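You operate a simulated robot arm through the tools that you are given. There is no shell and no other tool.

Carry out the task below with a simulated robot arm. There is one attempt and no reset: what you move stays moved.

TASK
Put things in order on the white side table top. At the end: the yellow pressure block (marked "4 BAR") stands where the orange foam block (marked "TRANSIT") stood; the orange foam block stands where the purple wiping pad stood; the teal packing block stands where the yellow pressure block stood; the purple wiping pad is on the brown small carton (marked "TUBING"); whatever was shut is shut again. Leave all else as you found it, and nothing knocked over.

It is judged by the outcome, as a careful person would: the job done as asked, and still so three seconds after it is handed in. It fails if anything else is knocked over, pushed out of place, dropped, spilled or broken.

THE ROBOT
A 7-joint arm with a two-finger parallel gripper, fixed in place. Base frame: the origin is at the foot of the arm, x ahead of it, y to its left, z up; the work surface is at about z = 740. Units: mm, rad, N and s.
With the tool pointing down near the work surface it reaches from about 300 to 680 mm from the base axis. Its first joint turns from -1.152 to 1.152 rad. Payload 1.57 kg.
Tool frame: the origin (TCP) lies between the finger pads and is the grasp point; the fingertips stand 30 mm ahead of it; z points along the fingers, y is the line along which they close. The gripper opens to 110 mm. The fingers are 24 mm wide and 12 mm thick; the gripper's body (48 by 112 mm) begins 78 mm behind the TCP.
Orientation is that of the tool frame in the base frame, as a unit quaternion [x, y, z, w]. With the fingers straight down and closing along the base's y, the tool's x points along the base's -x, its y along +y and its z along -z.

THE INTERFACE
- The arm moves only by the tool step_arm. Its argument "moves" is a list of rows, each an object of numbers (a shift or turn left out is 0, a gripper value left out holds the last): "gripper": the opening, from 0 (shut) to 1 (fully open); "tx", "ty", "tz": the shift along the tool's x, y, z in units of 20 mm (1.0 is 20 mm); "rx", "ry", "rz": the turn, a rotation vector about the tool's x, y, z in units of 8 degrees (1.0 is 8 degrees). In form: [{"gripper": .., "tx": .., "ty": .., "tz": .., "rx": .., "ry": .., "rz": ..}, ...]. A call has 1 to 20 rows; each row shifts and turns the commanded pose from where the row before left it, along the tool's axes as they then stand. A call with a number of a shift or a turn outside -1 to 1 is refused whole. Rows are played at 5 a second. More than 50 mm and 0.15 rad between two rows, or a gripper value outside its range, and nothing of the call is played. A pose out of reach is approached as far as the arm can. The call stops where the force on the tool passes 40 N (or 10 N more than at its start, if that is more) or the arm is blocked; 0.2 s more then pass. Each finger travels about 108 mm/s and halts on what it meets, pressing with about 37 N; the grip force reading is that of the motor and also rises with nothing between the fingers. The clock runs only during rows and for 0.2 s after the last one: add rows that do not move to give the fingers time. The reply holds the time, the measured pose of the TCP, the force on the tool along the base axes, the opening and the grip force, in the units named above and with some noise, with the torque about the TCP (base axes, N m) and any sound that the robot's microphone picked up.
- Cameras (640 x 400 px; columns grow to the right, rows downward): "scene" is fixed at [163.8, -400.8, 1390.2]; the picture's right is [0.73, -0.69, 0.00], its down [-0.48, -0.50, -0.72] and it looks along [0.49, 0.52, -0.69] (base axes); focal length 324 px, centre (320, 200). "wrist" rides on the gripper at [70, 16, -141] in the tool frame; the picture's right is [-0.23, 0.97, 0.00], its down [-0.86, -0.20, -0.48] and it looks along [-0.47, -0.11, 0.88] (tool axes); focal length 222 px, centre (320, 200). There is no depth. A picture from a camera that has moved, and an enlarged one, comes with that camera's place and axes in the base frame and with its lens.
- grab_frame(camera): a new picture of that camera. The clock stands still meanwhile.
- close_up(camera, box): a new picture of the part [left, top, right, bottom] of that camera's present view, enlarged. The clock stands still meanwhile.
- hand_in(): hands the job in; it is judged then, once.

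Places have to be worked out from the pictures, the camera data and where the tool is seen. Open the gripper and draw the arm clear of the work before you hand the job in, unless the task says otherwise.

The tools are called after "Call:" as a command line: name --argument value ..., lists and objects as JSON in quotes. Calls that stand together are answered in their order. step_arm: Moves the arm, as the interface text tells. Its arguments: {"type":"object","properties":{"moves":{"type":"array"}},"required":["moves"]} The other tools are called the same way: grab_frame (camera) takes a picture; close_up (camera, box) takes an enlarged picture of a part of a camera's view; hand_in () hands the job in.

At the start:

```text
t: 0.0
eef_pos: [381.3, 143.1, 1007.5]
orientation: [0.0, 1.0, 0.0, 0.001]
contact_force: [0.4, -0.9, -0.8]
torque: [0.02, 0.02, -0.02]
width: 110.1
grasp_force: 0.0
```

scene: 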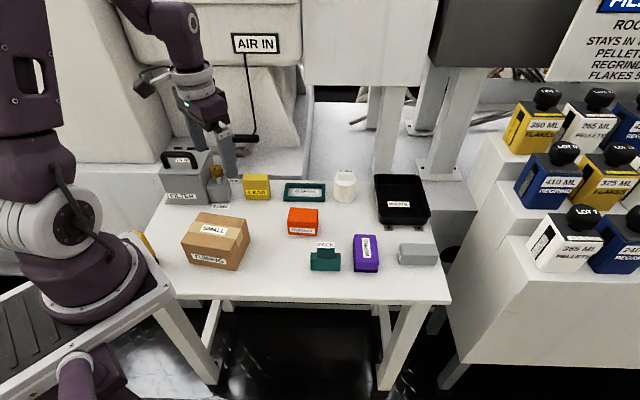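
wrist: 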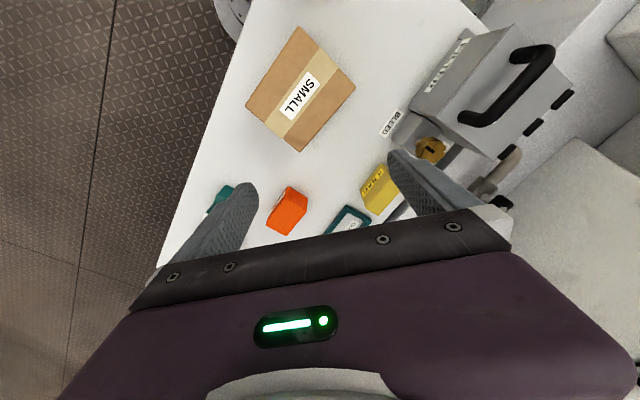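

The overview shows a white table with a carton, filter box, yellow block, teal frame/tray, white cup, black tray, orange block, teal block, purple pad and grey block. I take enlarged views to locate each of them.

Call:
close_up --camera "scene" --box '[140, 140, 300, 240]'

Call:
close_up --camera "scene" --box '[280, 150, 440, 250]'

Call:
close_up --camera "scene" --box '[290, 200, 450, 300]'

Call:
close_up --camera "scene" --box '[130, 190, 290, 290]'

Call:
close_up --camera "wrist" --box '[180, 20, 600, 280]'

```text
4.00 times, centred on (220, 190) of scene
camera zoom: at [163.8, -400.8, 1390.2], right [0.73, -0.69, 0.0], down [-0.48, -0.5, -0.72], along [0.49, 0.52, -0.69], focal length 1296 px, centre (720, 240)
```

zoom: 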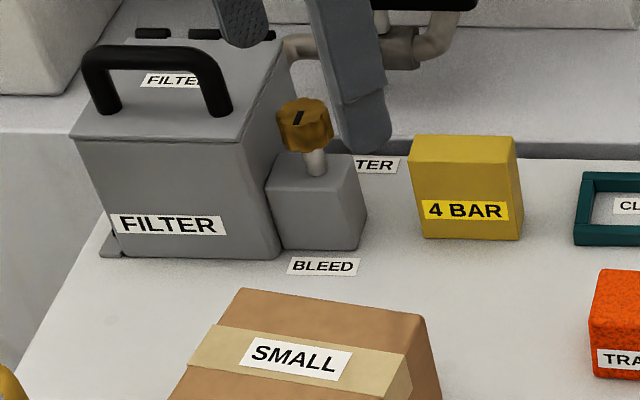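

```text
4.00 times, centred on (360, 200) of scene
camera zoom: at [163.8, -400.8, 1390.2], right [0.73, -0.69, 0.0], down [-0.48, -0.5, -0.72], along [0.49, 0.52, -0.69], focal length 1296 px, centre (160, 200)
```

zoom: 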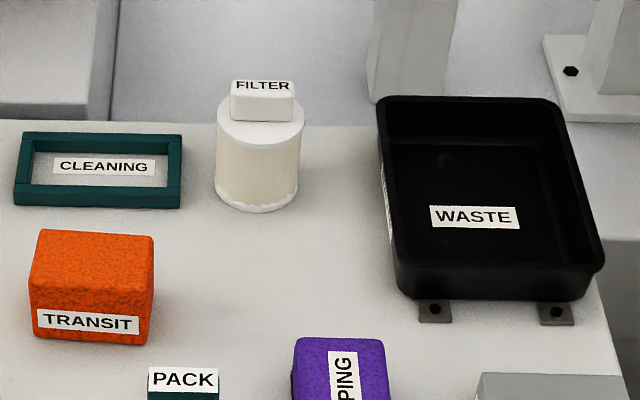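

```text
4.00 times, centred on (370, 250) of scene
camera zoom: at [163.8, -400.8, 1390.2], right [0.73, -0.69, 0.0], down [-0.48, -0.5, -0.72], along [0.49, 0.52, -0.69], focal length 1296 px, centre (120, 0)
```

zoom: 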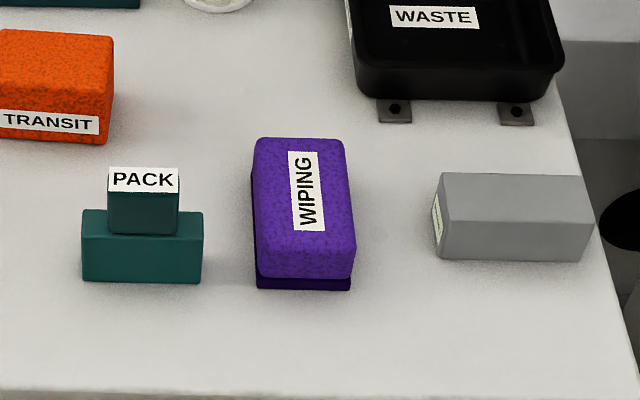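

```text
4.00 times, centred on (210, 240) of scene
camera zoom: at [163.8, -400.8, 1390.2], right [0.73, -0.69, 0.0], down [-0.48, -0.5, -0.72], along [0.49, 0.52, -0.69], focal length 1296 px, centre (760, 40)
```

zoom: 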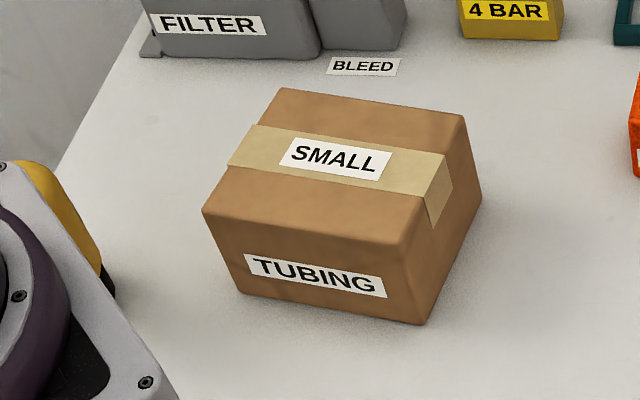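

```text
1.52 times, centred on (390, 150) of wrist
camera zoom: at [310.6, 159.6, 1148.8], right [0.23, 0.97, 0.0], down [0.86, -0.2, 0.48], along [0.47, -0.11, -0.88], focal length 338 px, centre (213, 276)
```

zoom: 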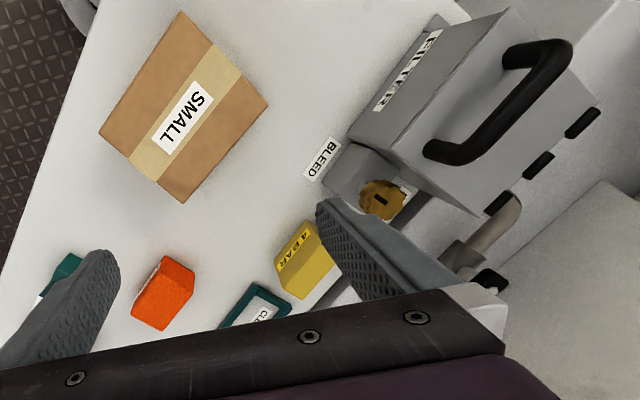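

Working from the scene camera, the table and blocks are turned about 46.6° from the base axes. I turn the tool that way at its present height and look again with the wrist camera.

Call:
step_arm --moves '[{"gripper": 1, "rz": -1}, {"rz": -1}, {"rz": -1}, {"rz": -1}, {"rz": -1}, {"rz": -0.825}, {}]'

Call:
grab_frame --camera "wrist"

Call:
grab_frame --camera "scene"

```text
t: 1.6
eef_pos: [383.3, 142.9, 1007.0]
orientation: [-0.397, 0.918, 0.0, 0.001]
contact_force: [0.1, -0.3, -0.1]
torque: [-0.01, -0.01, -0.01]
width: 110.1
grasp_force: 0.1
```

```text
taken
camera wrist: at [321.5, 103.6, 1149.4], right [-0.55, 0.83, 0.0], down [0.73, 0.49, 0.48], along [0.4, 0.26, -0.88], focal length 222 px, centre (320, 200)
```

wrist: 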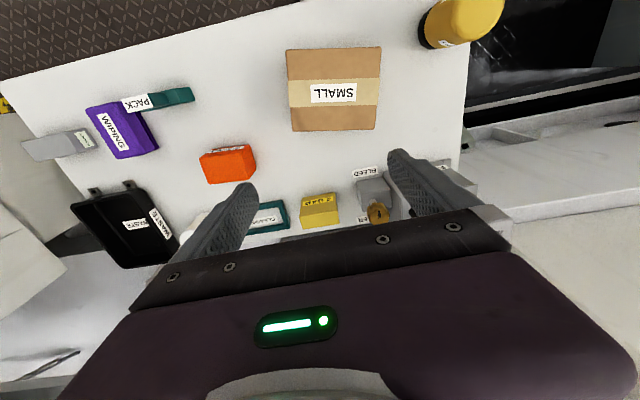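

```text
taken
```

scene: 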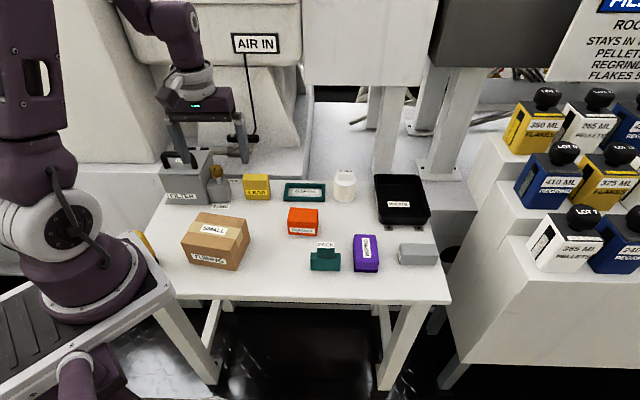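

The tool turned cleanly to the table's alignment. I enlarge the wrist picture to measure the carton and blocks.

Call:
close_up --camera "wrist" --box '[60, 60, 220, 160]'

Call:
close_up --camera "wrist" --box '[180, 130, 420, 280]'

Call:
close_up --camera "wrist" --box '[260, 30, 420, 130]'

```text
4.00 times, centred on (140, 110) of wrist
camera zoom: at [321.5, 103.6, 1149.4], right [-0.55, 0.83, 0.0], down [0.73, 0.49, 0.48], along [0.4, 0.26, -0.88], focal length 888 px, centre (1040, 560)
```

zoom: 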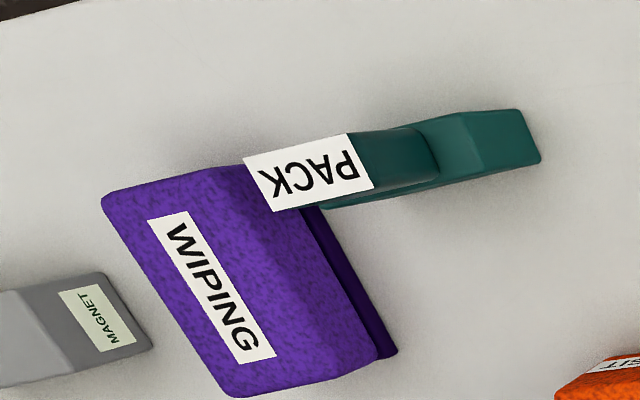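

```text
2.67 times, centred on (300, 205) of wrist
camera zoom: at [321.5, 103.6, 1149.4], right [-0.55, 0.83, 0.0], down [0.73, 0.49, 0.48], along [0.4, 0.26, -0.88], focal length 592 px, centre (373, 187)
```

zoom: 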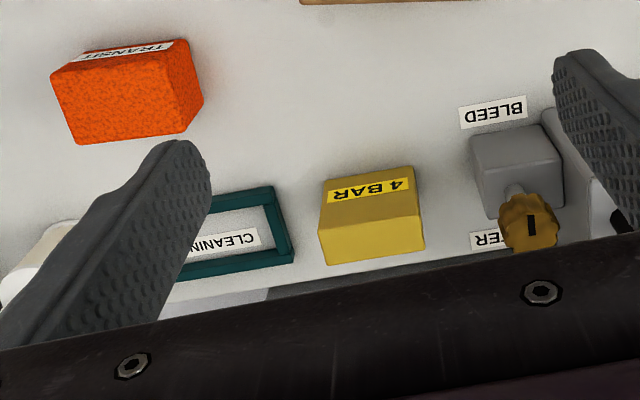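

```text
4.00 times, centred on (340, 80) of wrist
camera zoom: at [321.5, 103.6, 1149.4], right [-0.55, 0.83, 0.0], down [0.73, 0.49, 0.48], along [0.4, 0.26, -0.88], focal length 888 px, centre (240, 680)
```

zoom: 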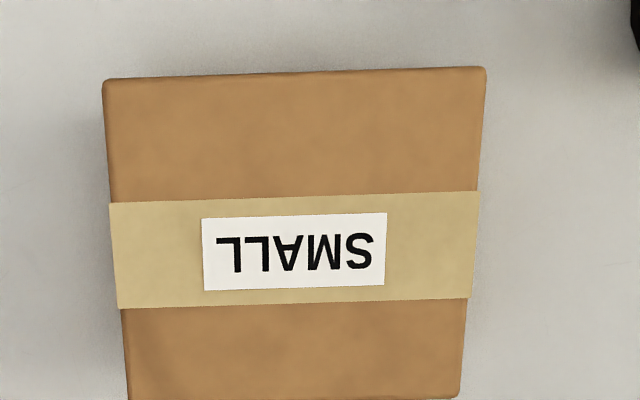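

The purple pad, teal block and magnet block are near y≈-100 to -180. I move the wrist camera over them at about z=950 to measure them well.

Call:
step_arm --moves '[{"tx": 0.63, "ty": -0.942, "tz": 0.178}, {"tx": 0.63, "ty": -0.942, "tz": 0.178}, {"tx": 0.63, "ty": -0.942, "tz": 0.178}, {"tx": 0.63, "ty": -0.942, "tz": 0.178}, {"tx": 0.63, "ty": -0.942, "tz": 0.178}, {"tx": 0.63, "ty": -0.942, "tz": 0.178}, {"tx": 0.63, "ty": -0.942, "tz": 0.178}, {"tx": 0.63, "ty": -0.942, "tz": 0.178}, {"tx": 0.63, "ty": -0.942, "tz": 0.178}, {"tx": 0.63, "ty": -0.942, "tz": 0.178}, {"tx": 0.63, "ty": -0.942, "tz": 0.178}, {"tx": 0.63, "ty": -0.942, "tz": 0.178}, {"tx": 0.63, "ty": -0.942, "tz": 0.178}, {"tx": 0.63, "ty": -0.942, "tz": 0.178}, {"tx": 0.63, "ty": -0.942, "tz": 0.178}, {"tx": 0.63, "ty": -0.942, "tz": 0.178}, {}, {}]'

Call:
grab_frame --camera "wrist"

Call:
grab_frame --camera "scene"

```text
t: 5.4
eef_pos: [461.1, -209.7, 949.1]
orientation: [-0.395, 0.918, 0.0, 0.0]
contact_force: [0.2, 0.1, -0.5]
torque: [-0.01, 0.01, -0.02]
width: 110.0
grasp_force: 0.0
```

```text
taken
camera wrist: at [400.7, -249.1, 1090.8], right [-0.55, 0.83, 0.0], down [0.73, 0.48, 0.48], along [0.4, 0.26, -0.88], focal length 222 px, centre (320, 200)
```

wrist: 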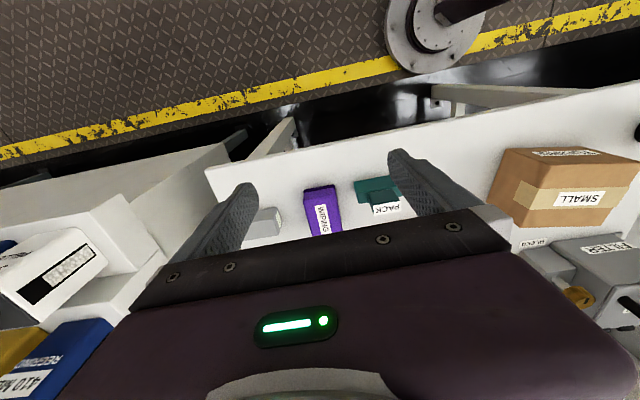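

```text
taken
```

scene: 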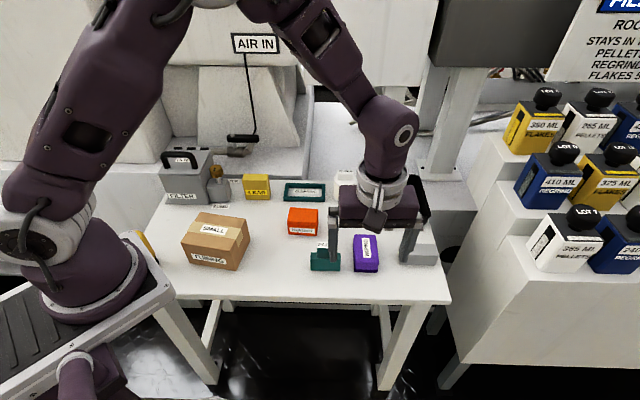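

The wrist camera shows best what lies straight below it (around row 80), so I shift the tool about 175 mm forward so that the pad and teal block are right under the camera.

Call:
step_arm --moves '[{"tx": -0.97, "ty": -0.07}, {"tx": -0.97, "ty": -0.07}, {"tx": -0.97, "ty": -0.07}, {"tx": -0.97, "ty": -0.07}, {"tx": -0.97, "ty": -0.07}, {"tx": -0.97, "ty": -0.07}, {"tx": -0.97, "ty": -0.07}, {"tx": -0.97, "ty": -0.07}, {"tx": -0.97, "ty": -0.07}, {}, {}]'

Call:
grab_frame --camera "wrist"

Call:
close_up --camera "wrist" --box '[230, 20, 470, 170]'

```text
t: 7.8
eef_pos: [587.4, -91.0, 948.9]
orientation: [-0.396, 0.918, 0.0, 0.0]
contact_force: [-0.3, 0.2, 0.7]
torque: [0.01, -0.01, 0.0]
width: 110.2
grasp_force: 0.1
```

```text
taken
camera wrist: at [528.4, -129.9, 1091.3], right [-0.55, 0.83, 0.0], down [0.73, 0.48, 0.48], along [0.4, 0.26, -0.88], focal length 222 px, centre (320, 200)
```

wrist: 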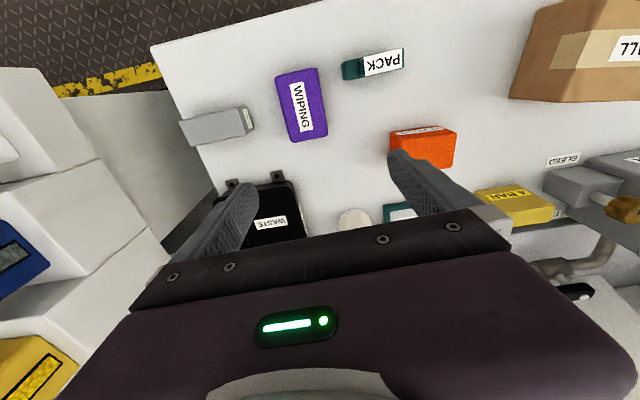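

```text
2.67 times, centred on (350, 95) of wrist
camera zoom: at [528.4, -129.9, 1091.3], right [-0.55, 0.83, 0.0], down [0.73, 0.48, 0.48], along [0.4, 0.26, -0.88], focal length 592 px, centre (240, 480)
```

zoom: 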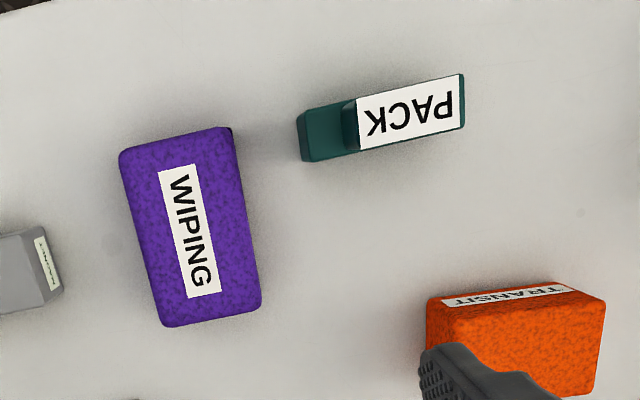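

The pad measures about 52×78×50 mm centred near (567,-130), turned about 45°. The teal block is a thin inverted T, about 70×19 mm, with its knob near (477,-80). I move the camera over the orange block next.

Call:
step_arm --moves '[{"tx": -0.87, "ty": 0.9}, {"tx": -0.87, "ty": 0.9}, {"tx": -0.87, "ty": 0.9}, {"tx": -0.87, "ty": 0.9}, {"tx": -0.87, "ty": 0.9}, {"tx": -0.87, "ty": 0.9}, {"tx": -0.87, "ty": 0.9}, {}, {}]'

Call:
grab_frame --camera "wrist"

Call:
close_up --camera "wrist" --box '[230, 20, 550, 220]'

Call:
grab_frame --camera "scene"

```text
t: 9.8
eef_pos: [581.1, 84.3, 948.5]
orientation: [-0.396, 0.918, 0.0, 0.0]
contact_force: [0.3, 0.2, 0.1]
torque: [0.01, 0.01, -0.03]
width: 110.1
grasp_force: 0.1
```

```text
taken
camera wrist: at [520.1, 44.5, 1090.9], right [-0.55, 0.83, 0.0], down [0.73, 0.48, 0.48], along [0.4, 0.26, -0.88], focal length 222 px, centre (320, 200)
```

wrist: 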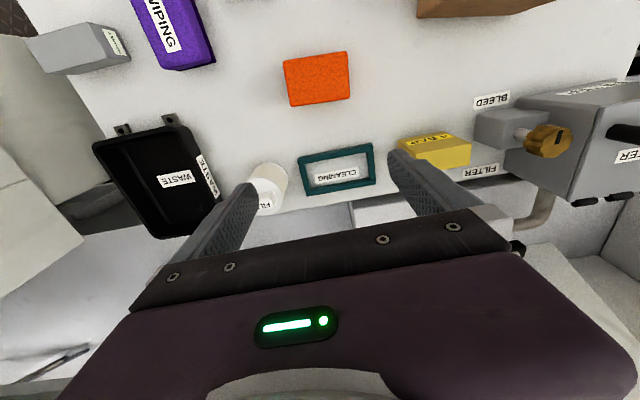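

```text
2.00 times, centred on (390, 120) of wrist
camera zoom: at [520.1, 44.5, 1090.9], right [-0.55, 0.83, 0.0], down [0.73, 0.48, 0.48], along [0.4, 0.26, -0.88], focal length 444 px, centre (180, 360)
```

zoom: 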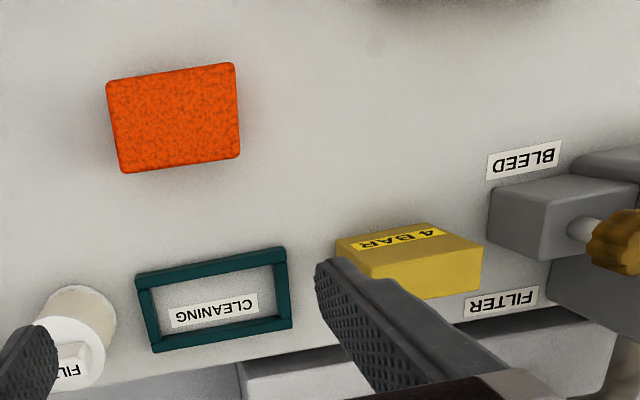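

```text
taken
```

scene: 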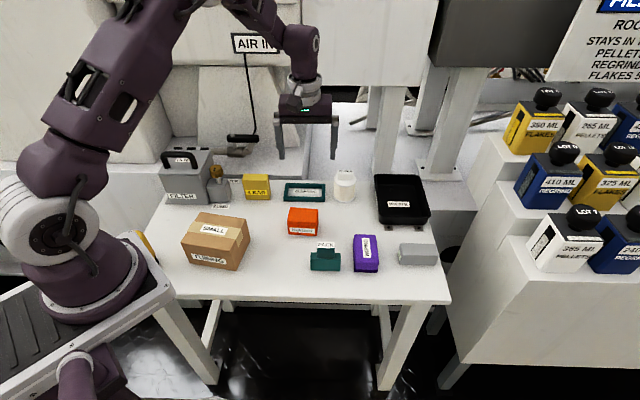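

The orange block's top is about 75×48 mm, centred near (523,43), with its depth axis turned about 40°. Next I put the camera above the yellow block, staying high.

Call:
step_arm --moves '[{"tx": -0.785, "ty": 0.937}, {"tx": -0.785, "ty": 0.937}, {"tx": -0.785, "ty": 0.937}, {"tx": -0.785, "ty": 0.937}, {"tx": -0.785, "ty": 0.937}, {"tx": -0.785, "ty": 0.937}, {"tx": -0.785, "ty": 0.937}, {}, {}]'

Call:
grab_frame --camera "wrist"

Call:
close_up --camera "wrist" --box '[230, 20, 550, 220]'

Call:
close_up --camera "scene" --box '[140, 100, 340, 225]'

```text
t: 11.8
eef_pos: [562.6, 255.1, 948.0]
orientation: [-0.395, 0.918, 0.0, 0.0]
contact_force: [-0.5, 0.1, -0.8]
torque: [-0.02, -0.01, 0.04]
width: 109.8
grasp_force: 0.0
```

```text
taken
camera wrist: at [501.9, 215.1, 1090.9], right [-0.55, 0.83, 0.0], down [0.73, 0.48, 0.48], along [0.4, 0.26, -0.88], focal length 222 px, centre (320, 200)
```

wrist: 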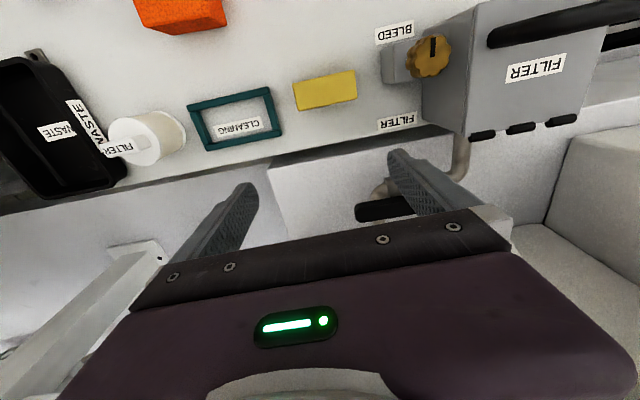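

```text
2.00 times, centred on (390, 120) of wrist
camera zoom: at [501.9, 215.1, 1090.9], right [-0.55, 0.83, 0.0], down [0.73, 0.48, 0.48], along [0.4, 0.26, -0.88], focal length 444 px, centre (180, 360)
```

zoom: 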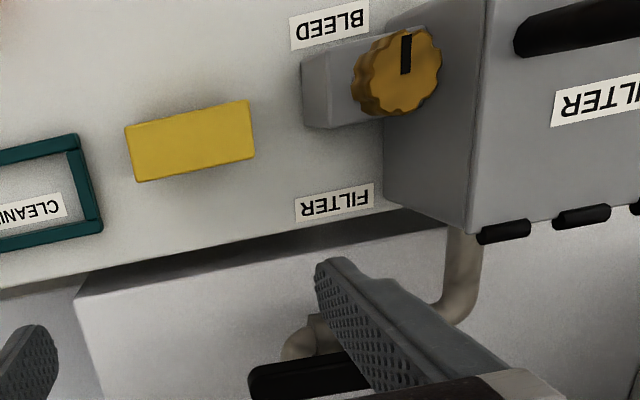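

```text
3.20 times, centred on (240, 162) of scene
camera zoom: at [163.8, -400.8, 1390.2], right [0.73, -0.69, 0.0], down [-0.48, -0.5, -0.72], along [0.49, 0.52, -0.69], focal length 1036 px, centre (576, 320)
```

zoom: 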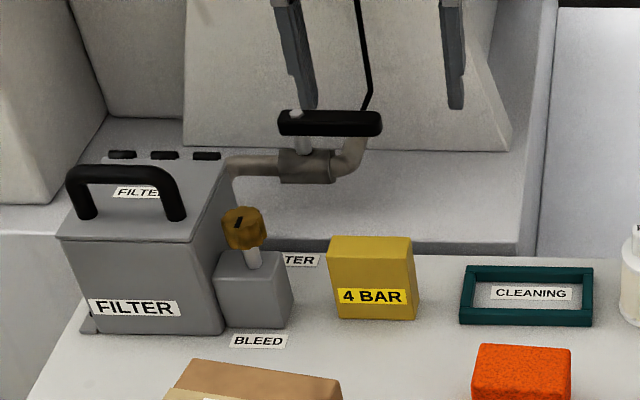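

Yellow is about 69×29×71 mm, centred near (509,227) with yaw about 45°. The carton top is at z≈820, centred near (325,128) with yaw about 34.5°. First job is the purple pad, so I travel high to above (567,-130) and narrow the gripper to 80 mm.

Call:
step_arm --moves '[{"tx": 0.92, "ty": -0.89}, {"tx": 0.92, "ty": -0.89}, {"tx": 0.92, "ty": -0.89}, {"tx": 0.92, "ty": -0.89}, {"tx": 0.92, "ty": -0.89}, {"tx": 0.92, "ty": -0.89}, {"tx": 0.92, "ty": -0.89}, {"tx": 0.92, "ty": -0.89}, {"tx": 0.92, "ty": -0.89}, {"tx": 0.92, "ty": -0.89}, {"tx": 0.92, "ty": -0.89}, {"tx": 0.92, "ty": -0.89}, {"tx": 0.92, "ty": -0.89}, {"tx": 0.92, "ty": -0.89}, {"tx": 0.92, "ty": -0.89}, {"rz": 0.2, "gripper": 0.727}, {}, {}]'

Call:
grab_frame --camera "scene"

Call:
grab_frame --camera "wrist"

```text
t: 15.6
eef_pos: [567.0, -131.5, 946.3]
orientation: [-0.382, 0.924, 0.001, 0.0]
contact_force: [0.3, 0.4, 0.1]
torque: [0.02, 0.02, -0.01]
width: 80.2
grasp_force: 0.1
```

```text
taken
```

scene: 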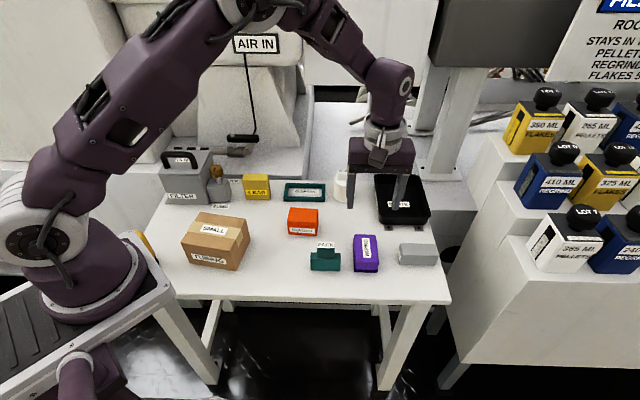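

```text
taken
camera wrist: at [506.3, -168.2, 1088.6], right [-0.53, 0.85, 0.0], down [0.75, 0.46, 0.48], along [0.41, 0.25, -0.88], focal length 222 px, centre (320, 200)
```

wrist: 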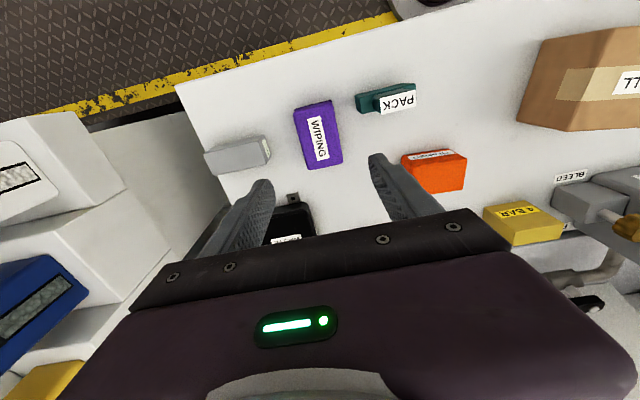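

The tool is over (567,-131) with yaw 45°. I go down 100 mm and check the alignment.

Call:
step_arm --moves '[{"tz": 1}, {"tz": 1}, {"tz": 1}, {"tz": 1}, {"tz": 1}, {}, {}]'

Call:
grab_frame --camera "wrist"

Call:
close_up --camera "scene" --box '[290, 160, 450, 290]'

```text
t: 17.2
eef_pos: [566.4, -130.2, 851.9]
orientation: [-0.382, 0.924, 0.0, 0.0]
contact_force: [0.6, -0.7, 0.5]
torque: [0.0, 0.01, 0.03]
width: 80.1
grasp_force: 0.2
```

```text
taken
camera wrist: at [505.4, -167.2, 992.8], right [-0.53, 0.85, 0.0], down [0.75, 0.46, 0.48], along [0.41, 0.25, -0.88], focal length 222 px, centre (320, 200)
```

wrist: 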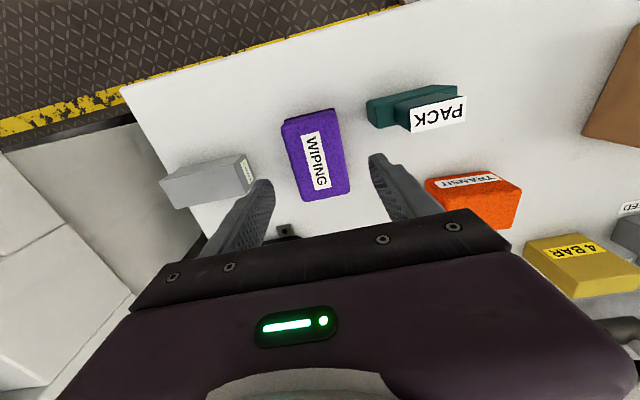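

```text
3.08 times, centred on (370, 225) of scene
camera zoom: at [163.8, -400.8, 1390.2], right [0.73, -0.69, 0.0], down [-0.48, -0.5, -0.72], along [0.49, 0.52, -0.69], focal length 996 px, centre (166, 123)
```

zoom: 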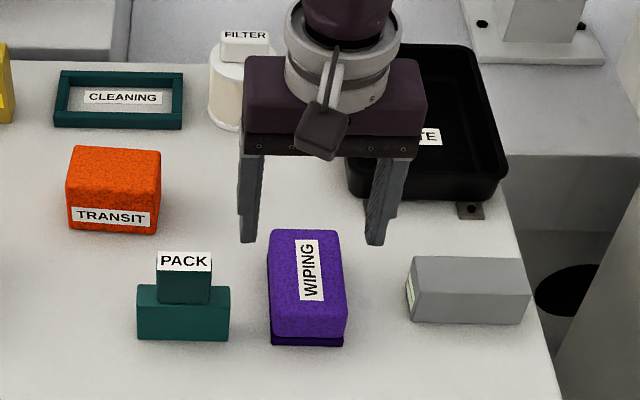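

The pad re-measures to about (565,-133), within a few mm of the tool. I descend so the fingertips end near z≈750, pausing to check.

Call:
step_arm --moves '[{"tz": 1, "tx": 0.1}, {"tz": 1}, {"tz": 0.8}, {"tz": 0.4}, {}, {}, {}]'

Call:
close_up --camera "scene" --box '[290, 160, 450, 290]'

Call:
grab_frame --camera "wrist"

```text
t: 18.8
eef_pos: [564.5, -131.2, 785.9]
orientation: [-0.383, 0.924, 0.0, -0.001]
contact_force: [-0.4, -0.2, 0.3]
torque: [0.0, -0.03, 0.03]
width: 79.8
grasp_force: 0.2
```

```text
3.08 times, centred on (370, 225) of scene
camera zoom: at [163.8, -400.8, 1390.2], right [0.73, -0.69, 0.0], down [-0.48, -0.5, -0.72], along [0.49, 0.52, -0.69], focal length 996 px, centre (166, 123)
```

zoom: 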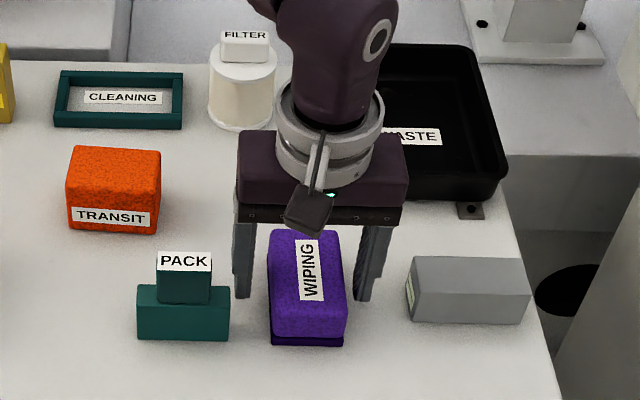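

```text
taken
camera wrist: at [503.8, -167.9, 927.3], right [-0.53, 0.85, 0.0], down [0.75, 0.46, 0.48], along [0.41, 0.25, -0.88], focal length 222 px, centre (320, 200)
```

wrist: 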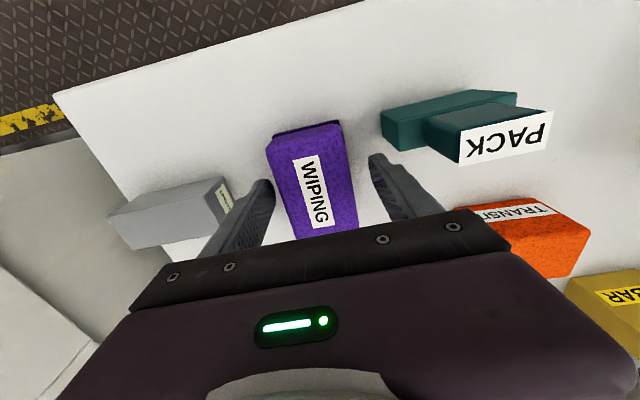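

The pad sits centred between the fingers. I lower 8 mm more and close on it.

Call:
step_arm --moves '[{"tz": 0.4}, {}, {"gripper": 0.45}, {"gripper": 0.35}, {"gripper": 0.3}, {}, {}, {}]'

Call:
close_up --camera "scene" --box '[290, 160, 450, 290]'

```text
t: 20.6
eef_pos: [564.8, -129.4, 776.3]
orientation: [-0.382, 0.924, 0.0, 0.001]
contact_force: [0.9, -0.2, 2.7]
torque: [0.05, -0.05, -0.01]
width: 54.4
grasp_force: 36.6
```

```text
3.08 times, centred on (370, 225) of scene
camera zoom: at [163.8, -400.9, 1390.2], right [0.73, -0.69, 0.0], down [-0.48, -0.5, -0.72], along [0.49, 0.52, -0.69], focal length 996 px, centre (166, 123)
```

zoom: 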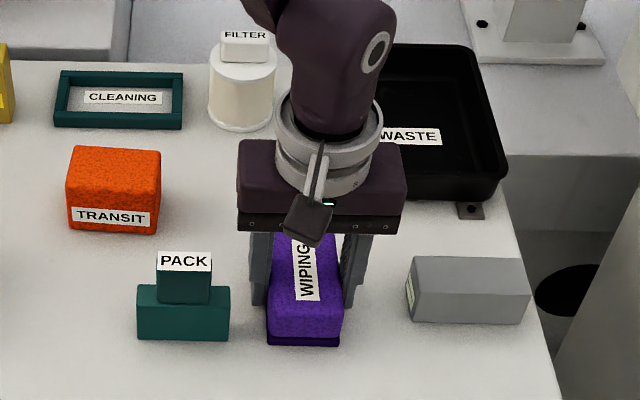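

The grip is firm at 54.4 mm with 36.6 N. I lift a little and check that the whole pad comes up.

Call:
step_arm --moves '[{"tz": -0.5}, {"tz": -0.5}, {"tz": -1}, {}, {}]'

Call:
close_up --camera "scene" --box '[290, 160, 450, 290]'

```text
t: 21.8
eef_pos: [564.8, -134.5, 818.2]
orientation: [-0.382, 0.924, 0.0, 0.0]
contact_force: [-1.2, 0.1, -0.4]
torque: [-0.01, -0.01, -0.01]
width: 54.2
grasp_force: 36.9
```

```text
3.08 times, centred on (370, 225) of scene
camera zoom: at [163.8, -400.8, 1390.2], right [0.73, -0.69, 0.0], down [-0.48, -0.5, -0.72], along [0.49, 0.52, -0.69], focal length 996 px, centre (166, 123)
```

zoom: 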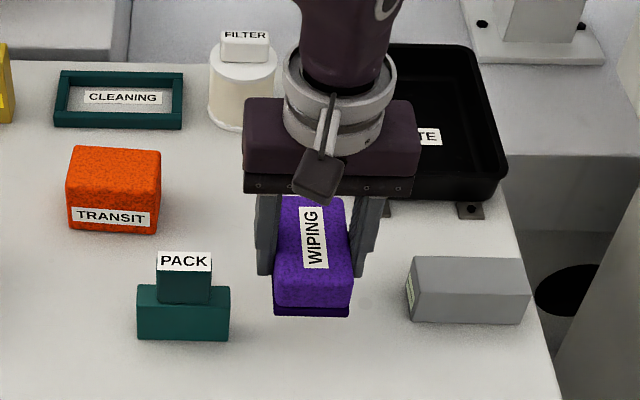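

The whole pad lifted cleanly. I raise it to about z=930 and carry it over the carton.

Call:
step_arm --moves '[{"tz": -1}, {"tz": -1}, {"tz": -1}, {"tz": -1}, {"tz": -1}, {"tz": -0.6}, {}, {}]'

Call:
step_arm --moves '[{"ty": 0.98, "tx": -0.04}, {"ty": 0.98, "tx": -0.04}, {"ty": 0.98, "tx": -0.04}, {"ty": 0.98, "tx": -0.04}, {"ty": 0.98, "tx": -0.04}, {"ty": 0.98, "tx": -0.04}, {"ty": 0.98, "tx": -0.04}, {"ty": 0.98, "tx": -0.04}, {"ty": 0.98, "tx": -0.04}, {"ty": 0.98, "tx": -0.04}, {"ty": 0.98, "tx": -0.04}, {"ty": 0.98, "tx": -0.04}, {"ty": 0.98, "tx": -0.04}, {"ty": 0.98, "tx": -0.04}, {"ty": 0.98, "tx": -0.04}, {"ty": 0.98, "tx": -0.04}, {"ty": 0.98, "tx": -0.04}, {"ty": 0.98, "tx": -0.04}, {"rz": 0.65}, {"rz": 0.65}]'

Call:
step_arm --moves '[{}, {}]'

Call:
grab_frame --camera "scene"

Call:
grab_frame --camera "wrist"

```text
t: 23.6
eef_pos: [566.1, -133.1, 928.4]
orientation: [-0.383, 0.924, -0.001, 0.0]
contact_force: [0.9, -0.4, -0.2]
torque: [0.02, 0.06, 0.04]
width: 54.1
grasp_force: 36.6
```

```text
t: 27.8
eef_pos: [327.3, 126.5, 929.8]
orientation: [-0.296, 0.955, -0.001, 0.0]
contact_force: [0.4, -0.6, -1.0]
torque: [-0.02, -0.03, -0.03]
width: 54.1
grasp_force: 36.7
```

```text
t: 28.4
eef_pos: [327.4, 126.7, 929.7]
orientation: [-0.297, 0.955, 0.0, 0.0]
contact_force: [-0.1, 0.1, 0.5]
torque: [-0.01, -0.01, 0.0]
width: 54.4
grasp_force: 36.6
```

```text
taken
```

scene: 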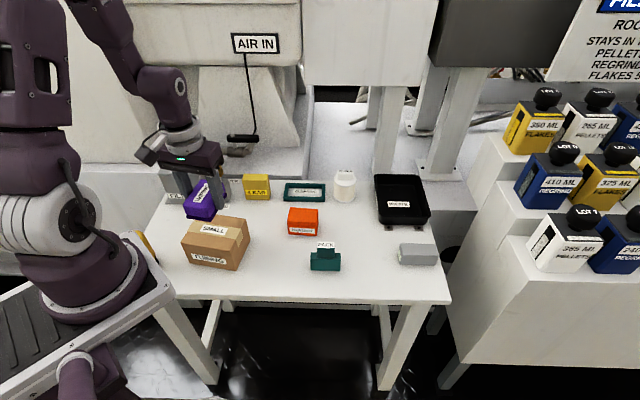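

```text
taken
camera wrist: at [260.3, 100.6, 1071.4], right [-0.37, 0.93, 0.0], down [0.82, 0.32, 0.48], along [0.45, 0.17, -0.88], focal length 222 px, centre (320, 200)
```

wrist: 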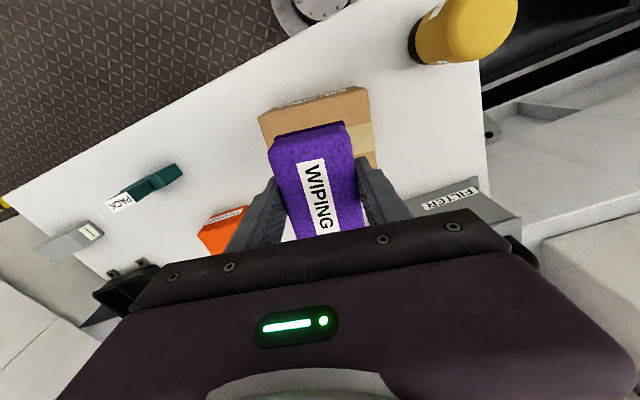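

The pad hangs over the carton, matching its alignment. I lower it to about 12 mm above the carton top and check from the scene camera.

Call:
step_arm --moves '[{"tz": 1}, {"tz": 1}, {"tz": 1}, {}, {}, {}]'

Call:
close_up --camera "scene" --box '[130, 150, 290, 280]'

```text
t: 29.8
eef_pos: [328.4, 127.6, 869.9]
orientation: [-0.297, 0.955, 0.0, -0.001]
contact_force: [-0.2, 0.3, -1.3]
torque: [-0.01, 0.0, -0.02]
width: 54.1
grasp_force: 37.3
```

```text
3.08 times, centred on (210, 215) of scene
camera zoom: at [163.8, -400.8, 1390.2], right [0.73, -0.69, 0.0], down [-0.48, -0.5, -0.72], along [0.49, 0.52, -0.69], focal length 996 px, centre (658, 154)
```

zoom: 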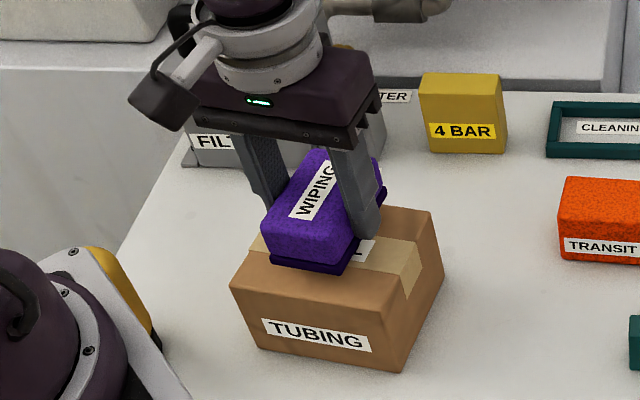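

The pad is centred in width and close to the front, so I shift it 4 mm back and lower in small steps until it touches.

Call:
step_arm --moves '[{"tx": -0.2, "tz": 0.3}, {"tz": 0.15}, {"tz": 0.1}, {}, {}]'

Call:
close_up --camera "scene" --box '[160, 170, 260, 280]'

```text
t: 31.0
eef_pos: [329.3, 130.4, 858.2]
orientation: [-0.297, 0.955, 0.0, 0.0]
contact_force: [0.0, -0.2, -1.0]
torque: [0.01, 0.02, -0.01]
width: 54.2
grasp_force: 36.6
```

```text
3.64 times, centred on (210, 225) of scene
camera zoom: at [163.8, -400.8, 1390.2], right [0.73, -0.69, 0.0], down [-0.48, -0.5, -0.72], along [0.49, 0.52, -0.69], focal length 1178 px, centre (720, 109)
```

zoom: 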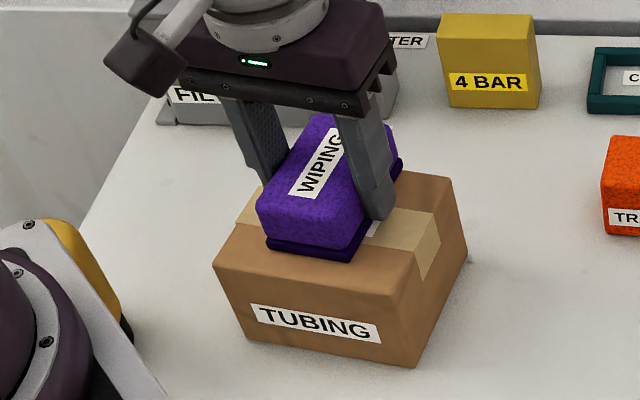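

There is no contact yet, so I keep lowering in 2 mm steps.

Call:
step_arm --moves '[{"tz": 0.1}, {}, {}]'

Call:
step_arm --moves '[{"tz": 0.1}, {}, {}]'

```text
t: 31.8
eef_pos: [328.0, 130.6, 856.5]
orientation: [-0.297, 0.955, 0.0, 0.0]
contact_force: [-0.1, 0.1, -0.5]
torque: [-0.01, -0.01, -0.01]
width: 54.2
grasp_force: 37.0
```

```text
t: 32.2
eef_pos: [328.0, 130.3, 856.3]
orientation: [-0.297, 0.955, -0.001, 0.001]
contact_force: [-1.4, 0.1, 20.8]
torque: [-0.23, 0.15, 0.0]
width: 54.2
grasp_force: 37.0
stopped in row 2: the force on the tool passed its limit at 53 N (the readings are from after the stop); the commanded pose is now the measured one
```

Contact came at z≈856, so the pad rests on the carton. I ease off 1 mm, open, and rise.

Call:
step_arm --moves '[{"tz": -0.05}, {}]'

Call:
step_arm --moves '[{"gripper": 0.6}, {"gripper": 0.75}, {}, {}]'

Call:
step_arm --moves '[{"tz": -0.5}, {"tz": -1}, {"tz": -1}, {"tz": -1}, {"tz": -1}, {}]'

Call:
close_up --camera "scene" --box '[130, 150, 290, 280]'

Call:
grab_frame --camera "wrist"

```text
t: 32.8
eef_pos: [328.1, 130.1, 855.6]
orientation: [-0.297, 0.955, 0.001, 0.001]
contact_force: [0.1, 0.1, -0.2]
torque: [-0.01, -0.01, 0.03]
width: 54.5
grasp_force: 37.2
```

```text
t: 33.8
eef_pos: [329.5, 130.2, 858.3]
orientation: [-0.297, 0.955, 0.001, 0.001]
contact_force: [1.0, -0.2, 0.3]
torque: [0.0, -0.01, 0.01]
width: 82.5
grasp_force: 0.1
```

```text
t: 35.2
eef_pos: [326.5, 129.6, 945.5]
orientation: [-0.298, 0.955, -0.001, 0.0]
contact_force: [-0.5, -0.2, 0.8]
torque: [-0.02, -0.01, -0.01]
width: 82.3
grasp_force: 0.1
```

```text
3.08 times, centred on (210, 215) of scene
camera zoom: at [163.8, -400.9, 1390.2], right [0.73, -0.69, 0.0], down [-0.48, -0.5, -0.72], along [0.49, 0.52, -0.69], focal length 996 px, centre (658, 154)
```

zoom: 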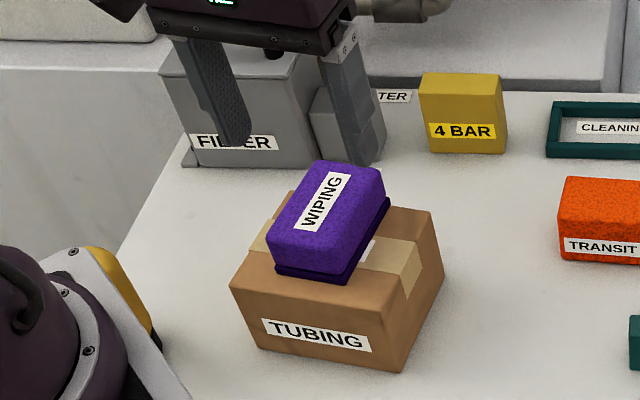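

```text
taken
camera wrist: at [261.0, 103.6, 1088.2], right [-0.37, 0.93, 0.0], down [0.82, 0.32, 0.48], along [0.45, 0.18, -0.88], focal length 222 px, centre (320, 200)
```

wrist: 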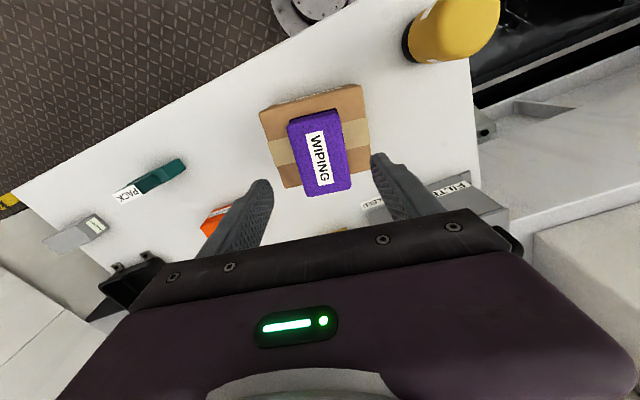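

The pad rests on the carton, but it may be near the back edge. I take close looks.

Call:
close_up --camera "scene" --box '[170, 190, 260, 280]'

Call:
close_up --camera "wrist" --box '[240, 70, 400, 210]'

```text
4.44 times, centred on (215, 235) of scene
camera zoom: at [163.8, -400.9, 1390.2], right [0.73, -0.69, 0.0], down [-0.48, -0.5, -0.72], along [0.49, 0.52, -0.69], focal length 1439 px, centre (787, 44)
```

zoom: 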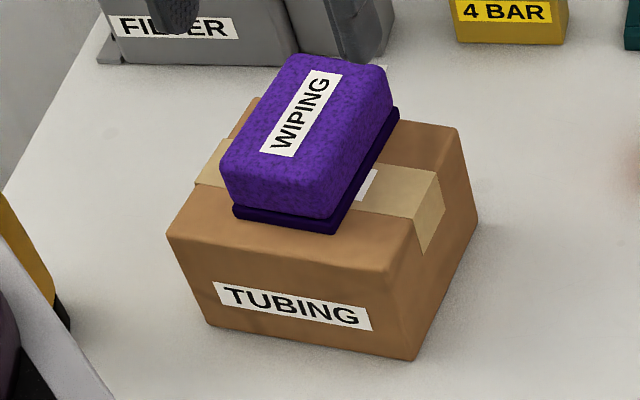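

```text
2.86 times, centred on (320, 140) of wrist
camera zoom: at [261.0, 103.6, 1088.2], right [-0.37, 0.93, 0.0], down [0.82, 0.32, 0.48], along [0.45, 0.18, -0.88], focal length 635 px, centre (320, 371)
```

zoom: 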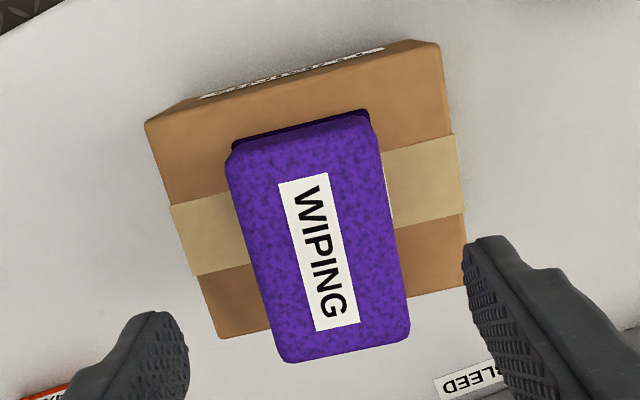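

My fit puts the pad fully on the carton top, about 7 mm from the back edge and 13 mm from the front, so it is stable. Now the orange block: I move above (523,43), turn to yaw 40° and open to 95 mm.

Call:
step_arm --moves '[{"tx": -0.555, "ty": -0.913}, {"tx": -0.555, "ty": -0.913}, {"tx": -0.555, "ty": -0.913}, {"tx": -0.555, "ty": -0.913}, {"tx": -0.555, "ty": -0.913}, {"tx": -0.555, "ty": -0.913}, {"tx": -0.555, "ty": -0.913}, {"tx": -0.555, "ty": -0.913}, {"tx": -0.555, "ty": -0.913}, {"tx": -0.555, "ty": -0.913}, {"rz": -0.72, "gripper": 0.88}, {"tz": 1}, {"tz": 1}, {"tz": 1}, {"tz": 1}, {}, {}]'

Call:
grab_frame --camera "wrist"

Call:
close_up --camera "scene" --box '[230, 140, 390, 270]'

```text
t: 38.8
eef_pos: [524.9, 44.6, 866.0]
orientation: [-0.345, 0.939, 0.0, 0.0]
contact_force: [0.1, 0.3, 0.0]
torque: [-0.03, 0.0, 0.0]
width: 96.8
grasp_force: 0.0
```

```text
taken
camera wrist: at [460.4, 11.3, 1007.8], right [-0.46, 0.89, 0.0], down [0.78, 0.4, 0.48], along [0.43, 0.22, -0.88], focal length 222 px, centre (320, 200)
```

wrist: 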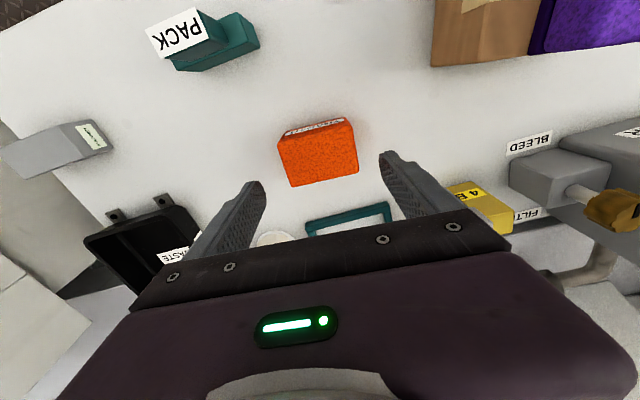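

```text
3.08 times, centred on (310, 205) of scene
camera zoom: at [163.8, -400.8, 1390.2], right [0.73, -0.69, 0.0], down [-0.48, -0.5, -0.72], along [0.49, 0.52, -0.69], focal length 996 px, centre (351, 185)
```

zoom: 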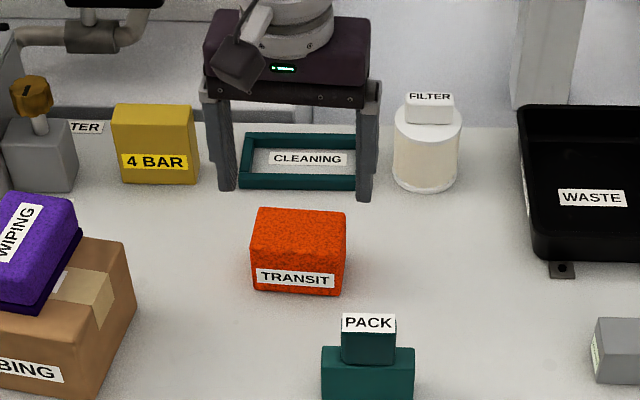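

The orange block re-measures at (523.5,42) with top at z≈790, matching the tool. I descend to z≈778.

Call:
step_arm --moves '[{"tz": 1, "tx": 0.07}, {"tz": 1}, {"tz": 1}, {"tz": 0.9}, {}, {}]'

Call:
close_up --camera "scene" --box '[230, 140, 390, 270]'

Call:
grab_frame --camera "wrist"

```text
t: 40.2
eef_pos: [522.6, 42.2, 787.5]
orientation: [-0.345, 0.938, 0.0, 0.001]
contact_force: [0.1, 0.4, -0.9]
torque: [0.0, 0.03, 0.0]
width: 97.0
grasp_force: 0.0
```

```text
3.08 times, centred on (310, 205) of scene
camera zoom: at [163.8, -400.8, 1390.2], right [0.73, -0.69, 0.0], down [-0.48, -0.5, -0.72], along [0.49, 0.52, -0.69], focal length 996 px, centre (351, 185)
```

zoom: 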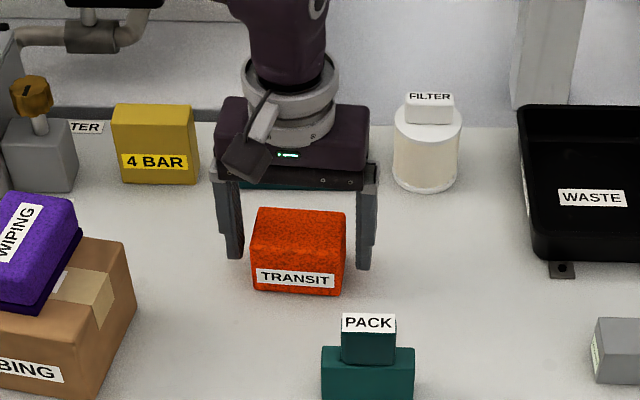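

```text
taken
camera wrist: at [458.9, 9.3, 930.4], right [-0.46, 0.89, 0.0], down [0.78, 0.4, 0.48], along [0.43, 0.22, -0.88], focal length 222 px, centre (320, 200)
```

wrist: 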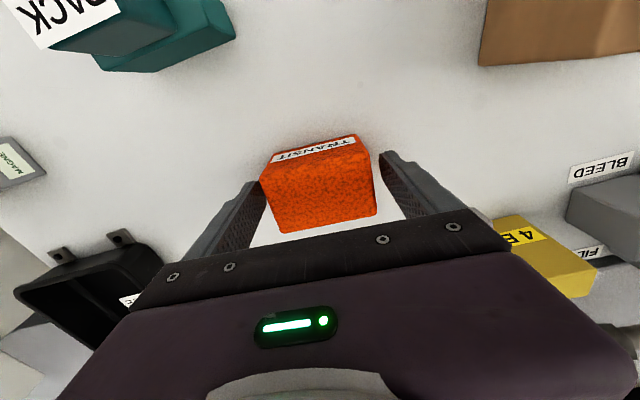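

The block lies between the fingers. I lower 9 mm more and close.

Call:
step_arm --moves '[{"tz": 0.45}, {}, {"gripper": 0.7}, {"gripper": 0.6}, {"gripper": 0.5}, {}, {}, {}]'

Call:
step_arm --moves '[{"tz": -0.5}, {"tz": -0.5}, {"tz": -1}, {}, {}]'

Call:
close_up --camera "scene" --box '[230, 140, 390, 270]'

```text
t: 42.0
eef_pos: [523.4, 42.2, 778.8]
orientation: [-0.345, 0.938, 0.0, 0.002]
contact_force: [-0.4, -0.4, 0.4]
torque: [-0.02, -0.03, 0.0]
width: 74.2
grasp_force: 37.0
```

```text
t: 43.2
eef_pos: [524.3, 41.9, 821.0]
orientation: [-0.345, 0.939, 0.001, 0.001]
contact_force: [-0.3, 0.3, -0.2]
torque: [0.0, 0.02, 0.0]
width: 74.0
grasp_force: 37.0
```

```text
3.08 times, centred on (310, 205) of scene
camera zoom: at [163.8, -400.8, 1390.2], right [0.73, -0.69, 0.0], down [-0.48, -0.5, -0.72], along [0.49, 0.52, -0.69], focal length 996 px, centre (351, 185)
```

zoom: 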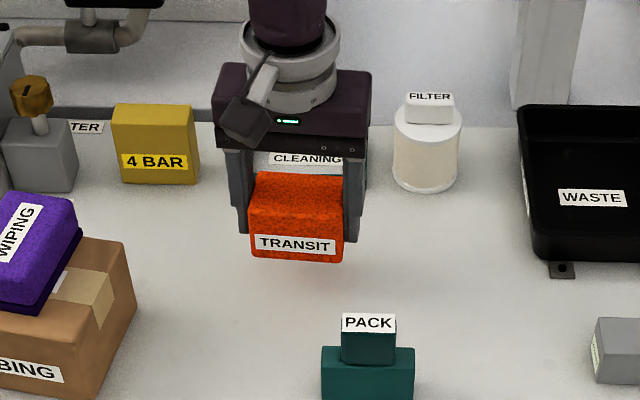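

Orange is lifted at 74 mm grip. I raise it and carry it to above the pad's old spot at (566,-132), turning to yaw 45°.

Call:
step_arm --moves '[{"tz": -1}, {"tz": -1}, {"tz": -1}, {"tz": -1}, {"tx": 0.448, "ty": -0.889}, {"tx": 0.448, "ty": -0.889}, {"tx": 0.448, "ty": -0.889}, {"tx": 0.448, "ty": -0.889}, {"tx": 0.448, "ty": -0.889}, {"tx": 0.448, "ty": -0.889}, {"tx": 0.448, "ty": -0.889}, {"tx": 0.448, "ty": -0.889}, {"tx": 0.448, "ty": -0.889}, {"rz": -0.55}, {}, {}]'

Call:
grab_frame --camera "scene"

Call:
grab_frame --camera "wrist"

```text
t: 46.6
eef_pos: [566.5, -131.6, 898.9]
orientation: [-0.38, 0.925, 0.0, 0.002]
contact_force: [-0.3, -0.7, -0.2]
torque: [0.0, 0.02, 0.0]
width: 73.8
grasp_force: 37.1
```

```text
taken
```

scene: 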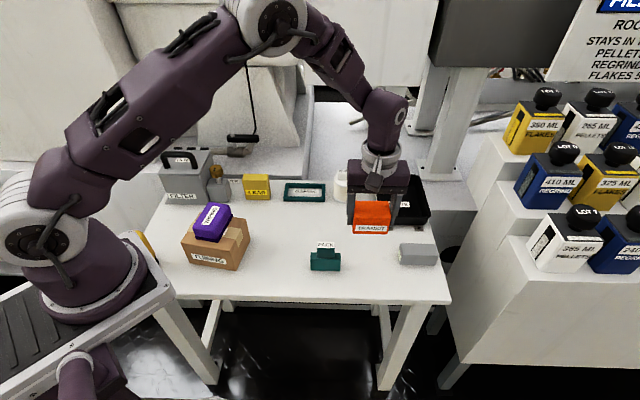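

```text
taken
camera wrist: at [505.0, -169.0, 1040.6], right [-0.52, 0.85, 0.0], down [0.75, 0.46, 0.48], along [0.41, 0.25, -0.88], focal length 222 px, centre (320, 200)
```

wrist: 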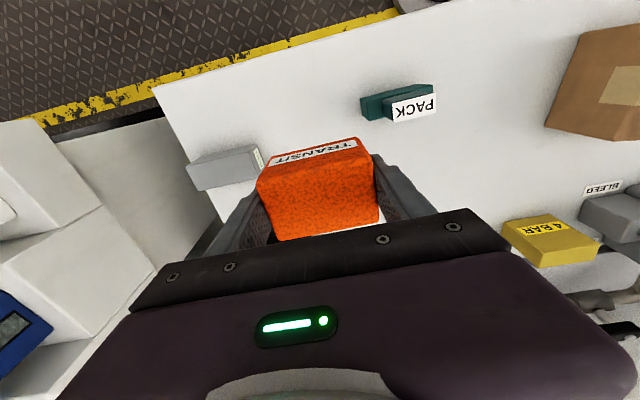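

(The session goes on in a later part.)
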